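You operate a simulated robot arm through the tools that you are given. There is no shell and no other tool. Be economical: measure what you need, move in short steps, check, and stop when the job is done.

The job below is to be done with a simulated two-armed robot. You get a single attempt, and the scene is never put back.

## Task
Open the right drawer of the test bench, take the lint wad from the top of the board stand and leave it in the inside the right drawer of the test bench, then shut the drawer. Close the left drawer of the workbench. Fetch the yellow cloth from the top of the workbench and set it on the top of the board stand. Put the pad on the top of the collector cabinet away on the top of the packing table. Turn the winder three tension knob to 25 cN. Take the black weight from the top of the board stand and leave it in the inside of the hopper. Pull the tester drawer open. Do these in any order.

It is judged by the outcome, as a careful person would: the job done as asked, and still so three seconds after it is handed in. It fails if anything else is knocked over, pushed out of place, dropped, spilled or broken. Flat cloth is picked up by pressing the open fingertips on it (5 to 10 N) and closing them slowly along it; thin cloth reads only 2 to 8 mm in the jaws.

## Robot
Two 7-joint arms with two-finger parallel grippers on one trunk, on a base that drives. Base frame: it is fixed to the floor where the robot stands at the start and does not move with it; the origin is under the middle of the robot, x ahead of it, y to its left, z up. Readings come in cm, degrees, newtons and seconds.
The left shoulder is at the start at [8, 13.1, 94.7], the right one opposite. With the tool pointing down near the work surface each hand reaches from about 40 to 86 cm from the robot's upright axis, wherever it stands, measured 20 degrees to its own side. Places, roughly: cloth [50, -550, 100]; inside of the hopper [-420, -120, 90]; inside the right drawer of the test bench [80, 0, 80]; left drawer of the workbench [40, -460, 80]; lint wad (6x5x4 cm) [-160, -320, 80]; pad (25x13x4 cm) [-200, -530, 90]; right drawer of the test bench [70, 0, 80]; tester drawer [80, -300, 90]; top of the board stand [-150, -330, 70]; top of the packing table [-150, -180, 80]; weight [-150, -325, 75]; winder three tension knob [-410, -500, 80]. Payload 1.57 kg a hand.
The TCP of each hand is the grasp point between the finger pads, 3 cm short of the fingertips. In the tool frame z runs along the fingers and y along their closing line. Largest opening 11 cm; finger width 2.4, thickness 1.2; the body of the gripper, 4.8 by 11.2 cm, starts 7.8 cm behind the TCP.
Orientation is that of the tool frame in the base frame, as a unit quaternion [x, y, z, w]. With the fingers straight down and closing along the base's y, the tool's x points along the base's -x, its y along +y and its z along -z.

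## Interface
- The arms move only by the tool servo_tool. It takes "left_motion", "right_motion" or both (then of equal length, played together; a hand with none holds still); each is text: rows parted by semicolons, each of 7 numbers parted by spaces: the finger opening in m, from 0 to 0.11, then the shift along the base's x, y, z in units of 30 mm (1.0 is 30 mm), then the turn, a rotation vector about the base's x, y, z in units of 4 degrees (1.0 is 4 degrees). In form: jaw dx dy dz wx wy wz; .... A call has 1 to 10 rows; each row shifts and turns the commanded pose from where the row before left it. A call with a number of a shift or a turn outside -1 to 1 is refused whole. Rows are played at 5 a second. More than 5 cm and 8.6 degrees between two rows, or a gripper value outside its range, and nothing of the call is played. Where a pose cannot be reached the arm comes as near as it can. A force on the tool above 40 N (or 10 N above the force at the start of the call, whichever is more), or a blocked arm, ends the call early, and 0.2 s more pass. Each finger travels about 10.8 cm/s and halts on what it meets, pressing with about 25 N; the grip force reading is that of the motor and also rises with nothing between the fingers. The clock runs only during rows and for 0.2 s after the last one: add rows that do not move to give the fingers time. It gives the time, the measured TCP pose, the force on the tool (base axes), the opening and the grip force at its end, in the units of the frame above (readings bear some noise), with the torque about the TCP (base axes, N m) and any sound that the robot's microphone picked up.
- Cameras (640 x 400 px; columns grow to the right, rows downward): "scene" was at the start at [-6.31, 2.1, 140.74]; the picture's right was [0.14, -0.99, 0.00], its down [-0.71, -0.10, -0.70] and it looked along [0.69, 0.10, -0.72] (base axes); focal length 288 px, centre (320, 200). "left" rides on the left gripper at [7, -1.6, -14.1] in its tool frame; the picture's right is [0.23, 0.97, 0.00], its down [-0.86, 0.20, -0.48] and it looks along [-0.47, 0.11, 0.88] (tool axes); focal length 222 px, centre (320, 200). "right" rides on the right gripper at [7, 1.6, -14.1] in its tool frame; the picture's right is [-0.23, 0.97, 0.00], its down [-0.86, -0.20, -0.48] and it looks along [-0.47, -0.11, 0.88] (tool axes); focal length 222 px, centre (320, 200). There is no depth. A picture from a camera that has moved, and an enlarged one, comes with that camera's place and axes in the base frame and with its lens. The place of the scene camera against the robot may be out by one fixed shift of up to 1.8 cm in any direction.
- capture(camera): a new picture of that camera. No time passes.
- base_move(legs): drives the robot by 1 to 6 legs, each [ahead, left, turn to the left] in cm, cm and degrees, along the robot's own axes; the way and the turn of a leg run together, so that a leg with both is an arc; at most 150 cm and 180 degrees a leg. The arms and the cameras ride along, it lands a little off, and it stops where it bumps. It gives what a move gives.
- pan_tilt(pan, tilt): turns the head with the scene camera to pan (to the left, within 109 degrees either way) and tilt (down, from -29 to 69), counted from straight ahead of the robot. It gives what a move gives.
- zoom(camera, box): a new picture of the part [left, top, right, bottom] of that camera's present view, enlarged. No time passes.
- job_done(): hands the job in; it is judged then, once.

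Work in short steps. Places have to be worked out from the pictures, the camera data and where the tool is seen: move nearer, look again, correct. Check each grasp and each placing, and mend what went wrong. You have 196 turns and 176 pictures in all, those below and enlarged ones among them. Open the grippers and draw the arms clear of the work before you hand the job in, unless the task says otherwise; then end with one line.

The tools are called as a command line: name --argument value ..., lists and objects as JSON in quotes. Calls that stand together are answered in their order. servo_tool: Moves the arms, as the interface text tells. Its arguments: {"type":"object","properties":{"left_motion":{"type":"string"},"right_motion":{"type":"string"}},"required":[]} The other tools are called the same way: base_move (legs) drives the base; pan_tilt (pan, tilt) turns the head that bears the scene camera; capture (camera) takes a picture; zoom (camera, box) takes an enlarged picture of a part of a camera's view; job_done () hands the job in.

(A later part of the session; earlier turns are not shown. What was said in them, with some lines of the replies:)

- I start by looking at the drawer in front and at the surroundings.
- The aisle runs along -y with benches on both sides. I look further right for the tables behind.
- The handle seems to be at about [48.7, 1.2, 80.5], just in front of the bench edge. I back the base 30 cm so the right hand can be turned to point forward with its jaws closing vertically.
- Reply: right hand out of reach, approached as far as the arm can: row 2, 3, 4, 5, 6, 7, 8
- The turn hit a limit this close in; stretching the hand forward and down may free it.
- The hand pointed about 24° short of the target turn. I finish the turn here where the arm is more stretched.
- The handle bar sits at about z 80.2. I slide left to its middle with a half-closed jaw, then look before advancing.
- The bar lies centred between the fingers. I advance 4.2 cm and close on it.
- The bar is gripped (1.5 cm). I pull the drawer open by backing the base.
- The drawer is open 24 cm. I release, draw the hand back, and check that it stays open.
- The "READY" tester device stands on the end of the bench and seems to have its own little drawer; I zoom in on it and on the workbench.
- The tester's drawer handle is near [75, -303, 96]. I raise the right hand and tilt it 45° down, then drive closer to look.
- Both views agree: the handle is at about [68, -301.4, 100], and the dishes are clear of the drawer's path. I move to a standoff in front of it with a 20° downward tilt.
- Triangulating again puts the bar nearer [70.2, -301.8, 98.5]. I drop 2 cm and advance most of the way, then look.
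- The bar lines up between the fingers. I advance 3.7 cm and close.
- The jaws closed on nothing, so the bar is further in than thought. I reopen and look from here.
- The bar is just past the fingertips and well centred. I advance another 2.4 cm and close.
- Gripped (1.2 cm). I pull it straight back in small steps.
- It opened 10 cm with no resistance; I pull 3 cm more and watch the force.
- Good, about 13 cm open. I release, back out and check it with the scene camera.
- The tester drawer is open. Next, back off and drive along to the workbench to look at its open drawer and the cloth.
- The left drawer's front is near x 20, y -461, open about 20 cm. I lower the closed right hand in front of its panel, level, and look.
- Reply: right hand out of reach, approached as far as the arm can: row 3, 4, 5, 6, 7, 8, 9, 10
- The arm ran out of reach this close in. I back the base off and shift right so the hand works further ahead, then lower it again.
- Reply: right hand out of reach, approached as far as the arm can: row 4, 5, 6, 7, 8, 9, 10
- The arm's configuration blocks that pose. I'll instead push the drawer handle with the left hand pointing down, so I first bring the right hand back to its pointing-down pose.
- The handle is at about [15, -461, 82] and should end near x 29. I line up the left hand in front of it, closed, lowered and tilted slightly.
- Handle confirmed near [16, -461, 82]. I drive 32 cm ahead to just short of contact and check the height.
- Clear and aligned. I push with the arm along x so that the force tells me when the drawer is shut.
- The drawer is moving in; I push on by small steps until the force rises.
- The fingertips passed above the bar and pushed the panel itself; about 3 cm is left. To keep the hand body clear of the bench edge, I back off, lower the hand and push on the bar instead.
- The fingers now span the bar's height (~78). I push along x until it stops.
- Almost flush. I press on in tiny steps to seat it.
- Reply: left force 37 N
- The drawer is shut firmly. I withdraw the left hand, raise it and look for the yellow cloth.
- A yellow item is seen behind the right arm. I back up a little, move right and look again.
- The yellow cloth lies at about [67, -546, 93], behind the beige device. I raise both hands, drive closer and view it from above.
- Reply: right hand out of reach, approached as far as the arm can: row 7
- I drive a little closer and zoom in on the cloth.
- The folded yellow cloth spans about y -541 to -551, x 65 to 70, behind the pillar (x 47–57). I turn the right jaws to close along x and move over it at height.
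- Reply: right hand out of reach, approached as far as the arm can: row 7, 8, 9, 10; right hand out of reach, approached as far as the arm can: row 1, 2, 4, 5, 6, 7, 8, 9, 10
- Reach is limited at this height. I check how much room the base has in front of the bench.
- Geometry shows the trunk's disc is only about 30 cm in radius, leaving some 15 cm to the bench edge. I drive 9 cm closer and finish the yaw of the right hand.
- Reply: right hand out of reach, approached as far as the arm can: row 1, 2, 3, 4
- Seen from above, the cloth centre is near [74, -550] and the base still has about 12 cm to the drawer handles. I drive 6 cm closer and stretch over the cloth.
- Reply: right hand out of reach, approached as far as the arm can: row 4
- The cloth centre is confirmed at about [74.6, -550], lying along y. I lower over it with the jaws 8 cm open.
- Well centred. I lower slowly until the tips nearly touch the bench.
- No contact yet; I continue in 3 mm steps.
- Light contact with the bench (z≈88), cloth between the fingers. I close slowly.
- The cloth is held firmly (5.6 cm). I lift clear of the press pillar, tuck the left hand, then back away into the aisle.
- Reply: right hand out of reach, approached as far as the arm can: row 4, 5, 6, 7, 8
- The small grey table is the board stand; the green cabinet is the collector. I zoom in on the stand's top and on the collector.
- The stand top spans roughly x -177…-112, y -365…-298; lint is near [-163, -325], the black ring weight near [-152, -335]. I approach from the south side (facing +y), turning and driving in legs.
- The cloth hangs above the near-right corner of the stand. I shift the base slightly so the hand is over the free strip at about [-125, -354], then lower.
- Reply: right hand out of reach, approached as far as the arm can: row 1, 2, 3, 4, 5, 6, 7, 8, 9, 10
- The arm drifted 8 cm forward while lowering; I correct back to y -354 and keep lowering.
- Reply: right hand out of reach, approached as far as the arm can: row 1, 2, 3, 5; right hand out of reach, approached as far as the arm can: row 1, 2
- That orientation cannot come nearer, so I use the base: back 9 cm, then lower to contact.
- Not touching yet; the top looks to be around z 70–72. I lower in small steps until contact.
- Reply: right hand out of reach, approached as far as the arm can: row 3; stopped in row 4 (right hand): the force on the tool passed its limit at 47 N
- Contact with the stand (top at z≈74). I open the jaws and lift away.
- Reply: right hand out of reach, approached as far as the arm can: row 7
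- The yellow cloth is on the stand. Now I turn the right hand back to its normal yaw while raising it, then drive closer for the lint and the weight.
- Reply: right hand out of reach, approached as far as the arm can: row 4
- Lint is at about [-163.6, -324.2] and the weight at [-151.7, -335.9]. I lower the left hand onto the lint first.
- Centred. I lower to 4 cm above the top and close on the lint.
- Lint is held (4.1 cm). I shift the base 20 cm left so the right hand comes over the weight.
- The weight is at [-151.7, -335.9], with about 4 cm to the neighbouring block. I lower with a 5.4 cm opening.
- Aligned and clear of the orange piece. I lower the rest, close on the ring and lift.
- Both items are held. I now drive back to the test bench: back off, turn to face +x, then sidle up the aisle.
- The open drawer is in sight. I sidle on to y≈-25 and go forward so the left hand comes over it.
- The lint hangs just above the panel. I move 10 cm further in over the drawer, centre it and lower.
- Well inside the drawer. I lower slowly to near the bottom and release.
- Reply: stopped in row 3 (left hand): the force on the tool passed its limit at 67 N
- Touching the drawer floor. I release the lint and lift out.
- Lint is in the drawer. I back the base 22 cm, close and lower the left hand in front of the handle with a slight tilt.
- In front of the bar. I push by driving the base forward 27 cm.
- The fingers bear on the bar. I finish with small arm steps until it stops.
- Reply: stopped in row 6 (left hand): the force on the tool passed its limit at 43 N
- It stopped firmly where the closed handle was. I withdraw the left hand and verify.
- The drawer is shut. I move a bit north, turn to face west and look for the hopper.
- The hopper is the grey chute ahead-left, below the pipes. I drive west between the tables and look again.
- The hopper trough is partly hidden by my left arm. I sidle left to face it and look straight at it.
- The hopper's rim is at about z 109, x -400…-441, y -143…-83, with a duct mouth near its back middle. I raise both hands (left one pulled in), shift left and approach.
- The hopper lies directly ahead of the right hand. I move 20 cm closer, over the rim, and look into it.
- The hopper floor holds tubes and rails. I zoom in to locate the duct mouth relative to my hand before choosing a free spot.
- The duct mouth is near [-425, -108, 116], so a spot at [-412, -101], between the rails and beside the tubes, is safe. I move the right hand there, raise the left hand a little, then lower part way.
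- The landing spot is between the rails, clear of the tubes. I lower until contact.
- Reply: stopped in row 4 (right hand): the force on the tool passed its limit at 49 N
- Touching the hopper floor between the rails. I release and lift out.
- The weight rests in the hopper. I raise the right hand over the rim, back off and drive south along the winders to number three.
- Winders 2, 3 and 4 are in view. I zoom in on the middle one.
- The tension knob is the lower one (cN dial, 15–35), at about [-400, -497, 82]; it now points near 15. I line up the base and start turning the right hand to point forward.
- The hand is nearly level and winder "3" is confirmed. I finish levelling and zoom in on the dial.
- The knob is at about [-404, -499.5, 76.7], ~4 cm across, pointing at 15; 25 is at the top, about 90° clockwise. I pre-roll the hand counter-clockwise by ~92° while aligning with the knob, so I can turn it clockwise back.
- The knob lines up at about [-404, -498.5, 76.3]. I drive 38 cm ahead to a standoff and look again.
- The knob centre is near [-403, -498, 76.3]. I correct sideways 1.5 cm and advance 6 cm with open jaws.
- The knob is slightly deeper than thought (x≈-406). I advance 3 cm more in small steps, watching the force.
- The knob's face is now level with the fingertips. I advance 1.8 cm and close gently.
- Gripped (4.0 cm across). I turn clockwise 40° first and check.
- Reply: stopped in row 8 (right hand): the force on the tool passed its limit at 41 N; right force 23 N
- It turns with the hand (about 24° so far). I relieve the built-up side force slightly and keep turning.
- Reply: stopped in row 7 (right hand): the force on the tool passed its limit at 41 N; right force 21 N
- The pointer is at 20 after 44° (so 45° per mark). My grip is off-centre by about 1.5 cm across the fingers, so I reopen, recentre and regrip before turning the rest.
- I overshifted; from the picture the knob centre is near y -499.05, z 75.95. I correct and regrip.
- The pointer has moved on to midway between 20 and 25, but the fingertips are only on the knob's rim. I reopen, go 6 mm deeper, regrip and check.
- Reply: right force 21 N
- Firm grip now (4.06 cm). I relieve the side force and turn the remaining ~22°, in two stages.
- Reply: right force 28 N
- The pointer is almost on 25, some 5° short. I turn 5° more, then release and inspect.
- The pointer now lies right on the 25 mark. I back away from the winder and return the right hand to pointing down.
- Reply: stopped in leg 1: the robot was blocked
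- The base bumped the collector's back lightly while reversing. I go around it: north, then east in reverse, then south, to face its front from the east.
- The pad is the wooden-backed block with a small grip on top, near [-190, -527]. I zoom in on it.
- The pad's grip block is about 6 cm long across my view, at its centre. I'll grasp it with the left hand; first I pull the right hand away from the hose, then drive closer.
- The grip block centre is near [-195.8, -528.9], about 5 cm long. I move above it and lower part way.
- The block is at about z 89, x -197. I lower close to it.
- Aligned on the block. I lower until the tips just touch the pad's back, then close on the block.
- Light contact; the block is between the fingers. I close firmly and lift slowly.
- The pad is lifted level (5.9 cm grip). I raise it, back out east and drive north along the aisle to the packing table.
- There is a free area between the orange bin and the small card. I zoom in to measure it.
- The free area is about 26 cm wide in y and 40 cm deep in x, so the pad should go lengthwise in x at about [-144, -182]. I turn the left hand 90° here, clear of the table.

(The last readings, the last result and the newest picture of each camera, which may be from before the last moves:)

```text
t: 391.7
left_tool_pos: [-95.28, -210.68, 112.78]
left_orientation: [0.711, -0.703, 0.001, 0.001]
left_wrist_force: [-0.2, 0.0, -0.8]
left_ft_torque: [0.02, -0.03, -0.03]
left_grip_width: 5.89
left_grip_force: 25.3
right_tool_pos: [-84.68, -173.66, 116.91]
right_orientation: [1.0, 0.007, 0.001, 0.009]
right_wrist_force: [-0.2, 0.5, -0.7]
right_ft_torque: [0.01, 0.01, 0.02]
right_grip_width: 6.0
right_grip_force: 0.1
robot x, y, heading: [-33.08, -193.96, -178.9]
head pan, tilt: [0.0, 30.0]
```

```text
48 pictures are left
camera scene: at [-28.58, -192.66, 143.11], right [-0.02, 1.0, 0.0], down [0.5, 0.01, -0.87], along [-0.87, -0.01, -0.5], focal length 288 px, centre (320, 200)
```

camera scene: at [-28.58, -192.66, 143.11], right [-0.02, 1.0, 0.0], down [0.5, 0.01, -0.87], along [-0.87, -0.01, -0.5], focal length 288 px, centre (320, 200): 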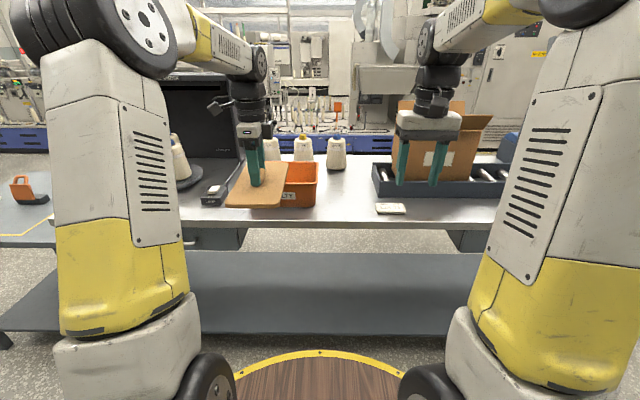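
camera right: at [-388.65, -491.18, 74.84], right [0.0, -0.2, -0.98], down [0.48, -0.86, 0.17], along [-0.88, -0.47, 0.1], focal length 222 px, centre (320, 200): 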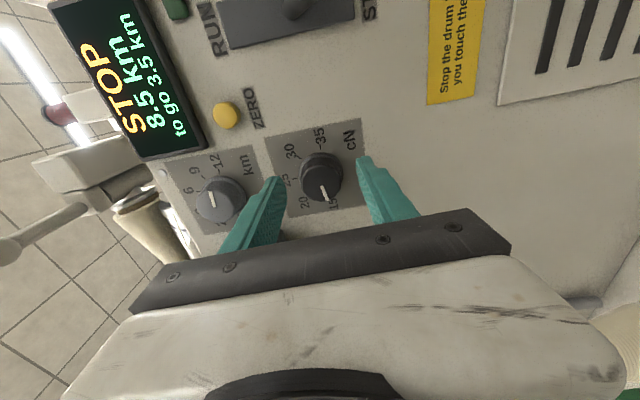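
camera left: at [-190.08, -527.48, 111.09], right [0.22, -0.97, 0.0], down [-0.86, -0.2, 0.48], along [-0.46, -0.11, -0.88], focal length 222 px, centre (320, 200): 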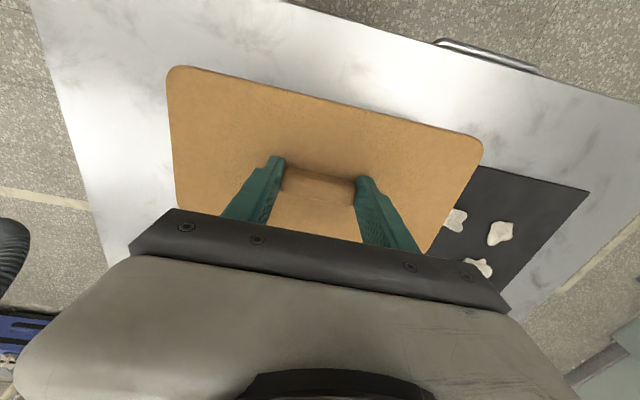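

Turned. I pull the right hand back a bit, then shift right and forward so the pad is over the free area.

servo_tool --right_motion "0.06 0.5 0 0.4 0 0 0; 0.06 0.5 0 0.4 0 0 0; 0.06 0.5 0 0.4 0 0 0; 0.06 0.5 0 0.4 0 0 0"

base_move --legs '[[0, -28, -0.8], [36, 0, 0]]'

capture --camera "scene"

capture --camera "left"

```text
t: 392.7
left_tool_pos: [-95.43, -210.64, 112.93]
left_orientation: [0.712, -0.702, 0.002, 0.002]
left_wrist_force: [-0.7, 0.1, -0.1]
left_ft_torque: [0.01, -0.04, -0.01]
left_grip_width: 5.9
left_grip_force: 25.1
right_tool_pos: [-78.71, -173.6, 121.86]
right_orientation: [1.0, 0.007, 0.001, 0.008]
right_wrist_force: [-0.2, 0.3, -0.6]
right_ft_torque: [0.0, -0.03, -0.01]
right_grip_width: 6.0
right_grip_force: 0.1
robot x, y, heading: [-33.33, -193.85, -179.2]
head pan, tilt: [0.0, 30.0]
```

```text
t: 396.6
left_tool_pos: [-132.39, -182.03, 112.86]
left_orientation: [0.707, -0.707, 0.001, 0.001]
left_wrist_force: [-0.5, -0.2, -0.5]
left_ft_torque: [0.03, 0.03, 0.01]
left_grip_width: 5.9
left_grip_force: 25.2
right_tool_pos: [-115.21, -145.35, 121.87]
right_orientation: [1.0, 0.001, 0.0, 0.01]
right_wrist_force: [-0.4, -1.0, 0.1]
right_ft_torque: [-0.02, 0.01, 0.0]
right_grip_width: 5.98
right_grip_force: 0.0
robot x, y, heading: [-69.75, -165.76, -179.9]
head pan, tilt: [0.0, 30.0]
```

```text
47 pictures are left
camera scene: at [-65.37, -164.86, 143.11], right [0.0, 1.0, 0.0], down [0.5, 0.0, -0.87], along [-0.87, 0.0, -0.5], focal length 288 px, centre (320, 200)
```

scene: 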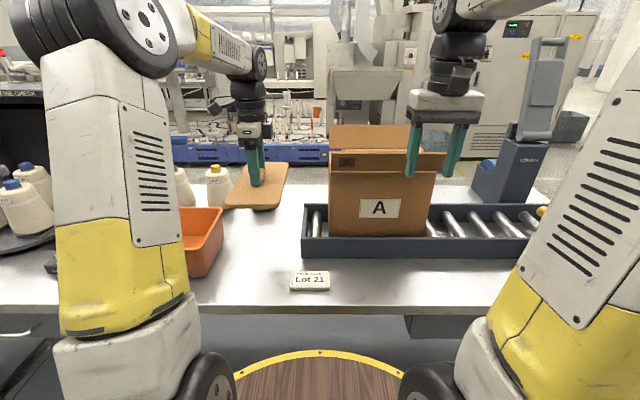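

```text
46 pictures are left
camera left: at [-130.85, -189.08, 127.06], right [-0.97, -0.23, 0.0], down [-0.2, 0.86, 0.48], along [-0.11, 0.46, -0.88], focal length 222 px, centre (320, 200)
```

left: 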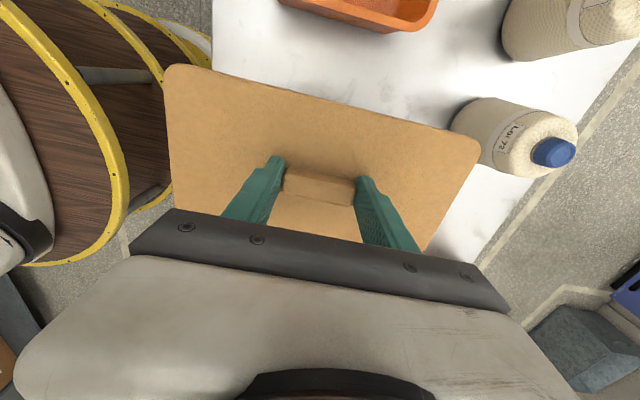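

The table top works out at z≈86, and the pad is already over the free spot ([-132, -183]). I lower step by step, checking for drift.

servo_tool --left_motion "0.02 0 -0.2 -0.5 0 0 0; 0.02 0 0 -1 0 0 0; 0.02 0 0 -1 0 0 0; 0.02 0 0 -1 0 0 0; 0.02 0 0 0 0 0 0"

capture --camera "scene"

```text
t: 397.8
left_tool_pos: [-132.46, -182.79, 102.13]
left_orientation: [0.707, -0.707, 0.001, 0.001]
left_wrist_force: [-0.7, 0.3, -0.3]
left_ft_torque: [0.04, -0.01, -0.01]
left_grip_width: 5.89
left_grip_force: 25.0
right_tool_pos: [-115.28, -145.2, 121.94]
right_orientation: [1.0, 0.001, 0.0, 0.009]
right_wrist_force: [-0.3, -0.4, -0.6]
right_ft_torque: [0.01, -0.03, -0.03]
right_grip_width: 6.04
right_grip_force: 0.1
robot x, y, heading: [-69.63, -165.87, -179.8]
head pan, tilt: [0.0, 30.0]
```

```text
45 pictures are left
camera scene: at [-65.38, -164.86, 143.11], right [0.0, 1.0, 0.0], down [0.5, 0.0, -0.87], along [-0.87, 0.0, -0.5], focal length 288 px, centre (320, 200)
```

scene: 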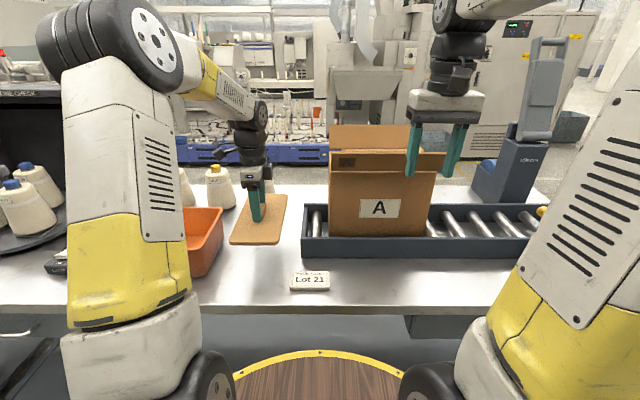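

No drift and well placed. I lower on to contact.

servo_tool --left_motion "0.02 0 0 -1 0 0 0; 0.02 0 0 -1 0 0 0; 0.02 0 0 -0.6 0 0 0; 0.02 0 0 -0.3 0 0 0; 0.02 0 0 -0.2 0 0 0; 0.02 0 0 -0.15 0 0 0; 0.02 0 0 0 0 0 0"

capture --camera "scene"

```text
t: 399.4
left_tool_pos: [-132.53, -182.72, 92.45]
left_orientation: [-0.707, 0.707, -0.001, 0.0]
left_wrist_force: [-0.8, 0.8, -0.2]
left_ft_torque: [0.0, 0.02, 0.01]
left_grip_width: 5.88
left_grip_force: 24.9
right_tool_pos: [-115.28, -145.3, 121.87]
right_orientation: [1.0, 0.001, 0.0, 0.008]
right_wrist_force: [0.1, 0.1, -0.3]
right_ft_torque: [0.01, 0.0, 0.02]
right_grip_width: 6.01
right_grip_force: 0.0
robot x, y, heading: [-70.02, -165.69, -179.8]
head pan, tilt: [0.0, 30.0]
```

```text
44 pictures are left
camera scene: at [-65.38, -164.86, 143.11], right [0.0, 1.0, 0.0], down [0.5, 0.0, -0.87], along [-0.87, 0.0, -0.5], focal length 288 px, centre (320, 200)
```

scene: 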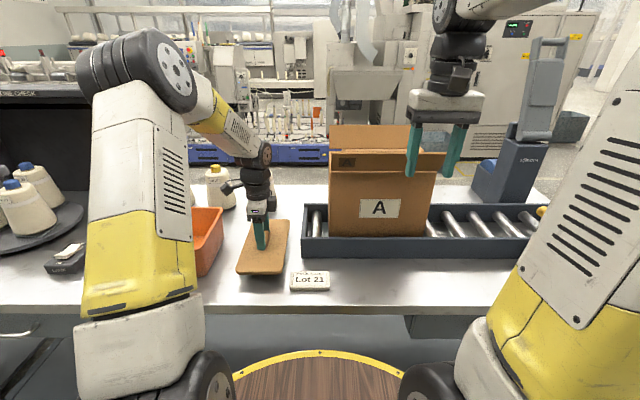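

servo_tool --left_motion "0.02 0 0 -0.15 0 0 0; 0.02 0 0 -0.15 0 0 0; 0.02 0 0 -0.15 0 0 0; 0.02 0 0 -0.15 0 0 0; 0.02 0 0 -0.15 0 0 0; 0.02 0 0 -0.15 0 0 0; 0.02 0 0 -0.15 0 0 0; 0.02 0 0 -0.15 0 0 0"

```text
t: 401.1
left_tool_pos: [-132.48, -182.56, 89.21]
left_orientation: [-0.707, 0.707, 0.0, -0.003]
left_wrist_force: [5.5, -2.6, 29.1]
left_ft_torque: [0.03, -0.23, -0.02]
left_grip_width: 5.97
left_grip_force: 24.3
right_tool_pos: [-115.22, -145.25, 121.94]
right_orientation: [1.0, 0.001, 0.0, 0.009]
right_wrist_force: [-0.4, -0.8, 0.1]
right_ft_torque: [0.02, 0.02, -0.03]
right_grip_width: 6.0
right_grip_force: 0.0
robot x, y, heading: [-69.79, -165.76, -179.6]
head pan, tilt: [0.0, 30.0]
```

The pad rests on the table (29 N). I ease up, open and lift away.

servo_tool --left_motion "0.02 0 0 0.12 0 0 0; 0.065 0 0 0 0 0 0; 0.08 0 0 0 0 0 0; 0.08 0 0 0.3 0 0 0; 0.08 0 0 1 0 0 0; 0.08 0 0 1 0 0 0; 0.08 0 0 1 0 0 0; 0.08 0 0 1 0 0 0; 0.08 0 0 1 0 0 0; 0.08 0 0 1 0 0 0"

capture --camera "scene"

capture --camera "left"

```text
t: 403.4
left_tool_pos: [-132.47, -182.53, 108.25]
left_orientation: [-0.707, 0.707, -0.001, -0.002]
left_wrist_force: [-0.6, -0.8, -0.6]
left_ft_torque: [-0.01, 0.0, 0.01]
left_grip_width: 8.01
left_grip_force: 0.0
right_tool_pos: [-115.29, -145.24, 121.86]
right_orientation: [1.0, 0.001, 0.0, 0.009]
right_wrist_force: [0.5, 0.6, -0.3]
right_ft_torque: [-0.01, -0.04, 0.01]
right_grip_width: 6.0
right_grip_force: 0.1
robot x, y, heading: [-70.02, -166.18, -179.8]
head pan, tilt: [0.0, 30.0]
```

```text
43 pictures are left
camera scene: at [-65.39, -164.86, 143.11], right [0.0, 1.0, 0.0], down [0.5, 0.0, -0.87], along [-0.87, 0.0, -0.5], focal length 288 px, centre (320, 200)
```

scene: 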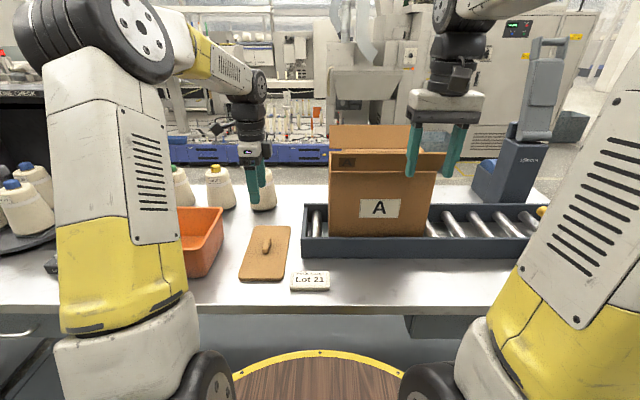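

```text
42 pictures are left
camera left: at [-130.9, -189.55, 122.52], right [-0.97, -0.23, 0.0], down [-0.2, 0.86, 0.48], along [-0.11, 0.46, -0.88], focal length 222 px, centre (320, 200)
```

left: 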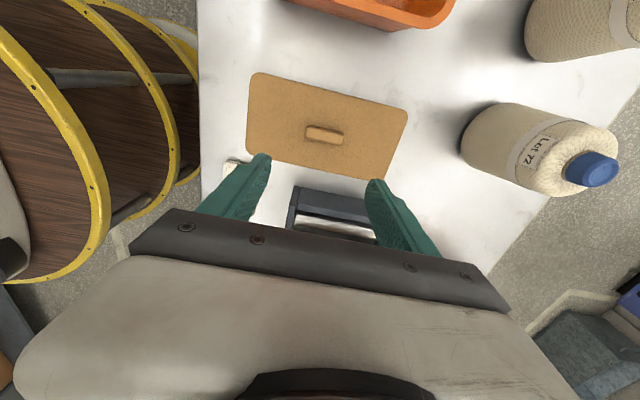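

The pad is in place with nothing disturbed. I back off, raise the left hand, and look back at the test bench to verify its drawer.

servo_tool --left_motion "0.08 0 0 1 0 0 0; 0.08 0 0 1 0 0 0; 0.08 0 0 0 0 0 0"

base_move --legs '[[-35, 0, 0]]'

pan_tilt --pan -109 --tilt 15

zoom --camera "scene" --box '[160, 100, 480, 300]'

pan_tilt --pan 109 --tilt 20

capture --camera "scene"

```text
t: 404.1
left_tool_pos: [-132.45, -182.73, 114.25]
left_orientation: [-0.707, 0.707, -0.002, -0.002]
left_wrist_force: [0.2, -0.4, -0.3]
left_ft_torque: [-0.01, -0.01, -0.02]
left_grip_width: 8.0
left_grip_force: 0.1
right_tool_pos: [-115.32, -145.16, 121.94]
right_orientation: [1.0, 0.0, 0.0, 0.009]
right_wrist_force: [-0.3, 0.0, -0.1]
right_ft_torque: [-0.02, -0.03, 0.0]
right_grip_width: 6.01
right_grip_force: 0.0
robot x, y, heading: [-70.12, -166.06, -179.9]
head pan, tilt: [0.0, 30.0]
```

```text
t: 406.4
left_tool_pos: [-97.09, -182.33, 114.26]
left_orientation: [-0.706, 0.708, -0.002, -0.001]
left_wrist_force: [-0.4, -0.4, 0.2]
left_ft_torque: [-0.02, 0.03, -0.01]
left_grip_width: 7.97
left_grip_force: 0.0
right_tool_pos: [-79.82, -144.87, 121.89]
right_orientation: [1.0, -0.001, 0.001, 0.009]
right_wrist_force: [0.0, -0.9, 0.0]
right_ft_torque: [0.01, -0.05, 0.01]
right_grip_width: 5.99
right_grip_force: 0.1
robot x, y, heading: [-34.81, -165.49, -180.0]
head pan, tilt: [0.0, 30.0]
```

```text
t: 408.3
left_tool_pos: [-97.0, -182.42, 114.34]
left_orientation: [-0.706, 0.708, -0.001, -0.002]
left_wrist_force: [-0.6, 0.2, -0.4]
left_ft_torque: [0.0, -0.02, 0.03]
left_grip_width: 8.0
left_grip_force: 0.0
right_tool_pos: [-79.91, -145.02, 121.82]
right_orientation: [1.0, -0.001, 0.0, 0.009]
right_wrist_force: [-0.5, 0.9, -0.2]
right_ft_torque: [0.01, -0.02, 0.03]
right_grip_width: 6.01
right_grip_force: 0.1
robot x, y, heading: [-34.41, -165.81, -180.3]
head pan, tilt: [-108.9, 15.0]
```

```text
2.00 times, centred on (320, 200) of scene
camera zoom: at [-17.92, -155.95, 145.53], right [0.95, -0.32, 0.0], down [-0.08, -0.25, -0.97], along [0.31, 0.91, -0.26], focal length 575 px, centre (320, 200)
```

zoom: 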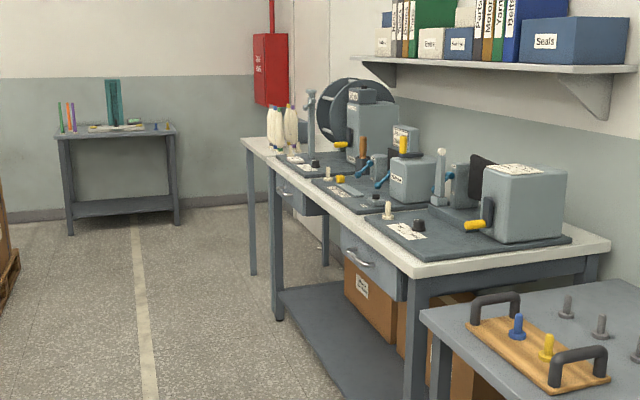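

```text
t: 411.4
left_tool_pos: [-97.13, -182.29, 114.31]
left_orientation: [-0.706, 0.708, -0.001, -0.002]
left_wrist_force: [0.0, -0.4, 0.4]
left_ft_torque: [0.01, 0.02, 0.01]
left_grip_width: 7.98
left_grip_force: 0.1
right_tool_pos: [-79.8, -145.03, 121.9]
right_orientation: [1.0, 0.0, 0.0, 0.009]
right_wrist_force: [0.3, -0.9, 1.0]
right_ft_torque: [-0.03, 0.01, 0.0]
right_grip_width: 5.97
right_grip_force: 0.1
robot x, y, heading: [-34.58, -165.86, -180.1]
head pan, tilt: [108.9, 20.0]
```

```text
40 pictures are left
camera scene: at [-17.93, -173.61, 144.72], right [-0.95, -0.32, 0.0], down [-0.11, 0.32, -0.94], along [0.3, -0.89, -0.34], focal length 288 px, centre (320, 200)
```

scene: 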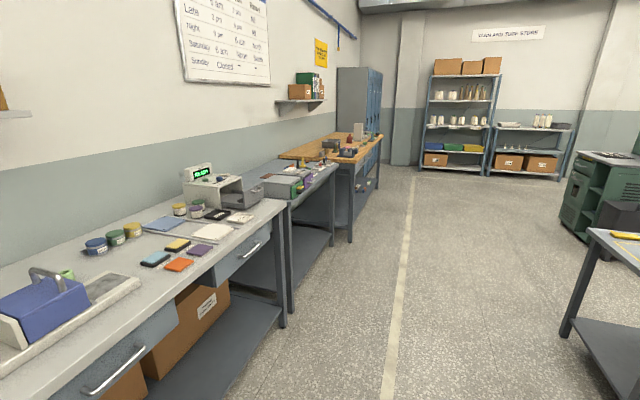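

Tester drawer open, workbench drawers shut, cloth on the stand. I take one closer look at the test-bench drawer.

pan_tilt --pan -109 --tilt 15

zoom --camera "scene" --box '[280, 170, 400, 260]'

```text
t: 414.6
left_tool_pos: [-97.04, -182.34, 114.33]
left_orientation: [-0.706, 0.709, -0.001, -0.001]
left_wrist_force: [0.0, -0.2, 0.6]
left_ft_torque: [-0.05, -0.03, -0.01]
left_grip_width: 7.98
left_grip_force: 0.0
right_tool_pos: [-79.87, -145.01, 121.82]
right_orientation: [1.0, -0.001, 0.0, 0.009]
right_wrist_force: [0.4, 0.6, 0.7]
right_ft_torque: [-0.01, 0.0, 0.0]
right_grip_width: 6.0
right_grip_force: 0.0
robot x, y, heading: [-34.5, -165.92, -179.8]
head pan, tilt: [-108.9, 15.0]
```

```text
4.44 times, centred on (340, 215) of scene
camera zoom: at [-17.92, -155.95, 145.53], right [0.95, -0.32, 0.0], down [-0.08, -0.24, -0.97], along [0.31, 0.91, -0.26], focal length 1278 px, centre (231, 133)
```

zoom: 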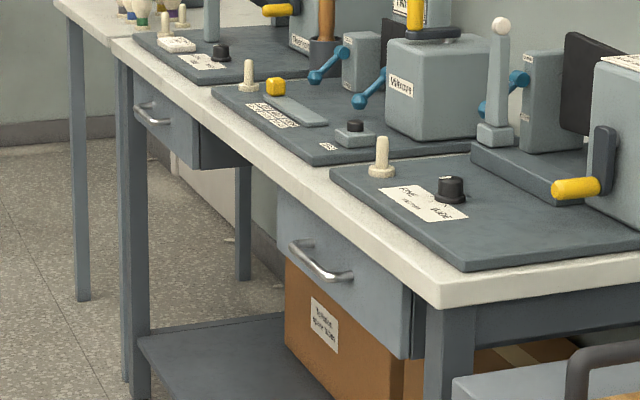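

The drawer sits flush like its neighbour, the grippers are open and empty, and the arms are clear of the work. I hand the job in.

job_done

```text
The job is handed in.
```

All seven tasks are done and the job is handed in. The one incident was the base lightly bumping the back of the collector cabinet when I reversed from the winder. I saw nothing shifted on the cabinet when I came back for the pad, though I didn't check its position exactly.
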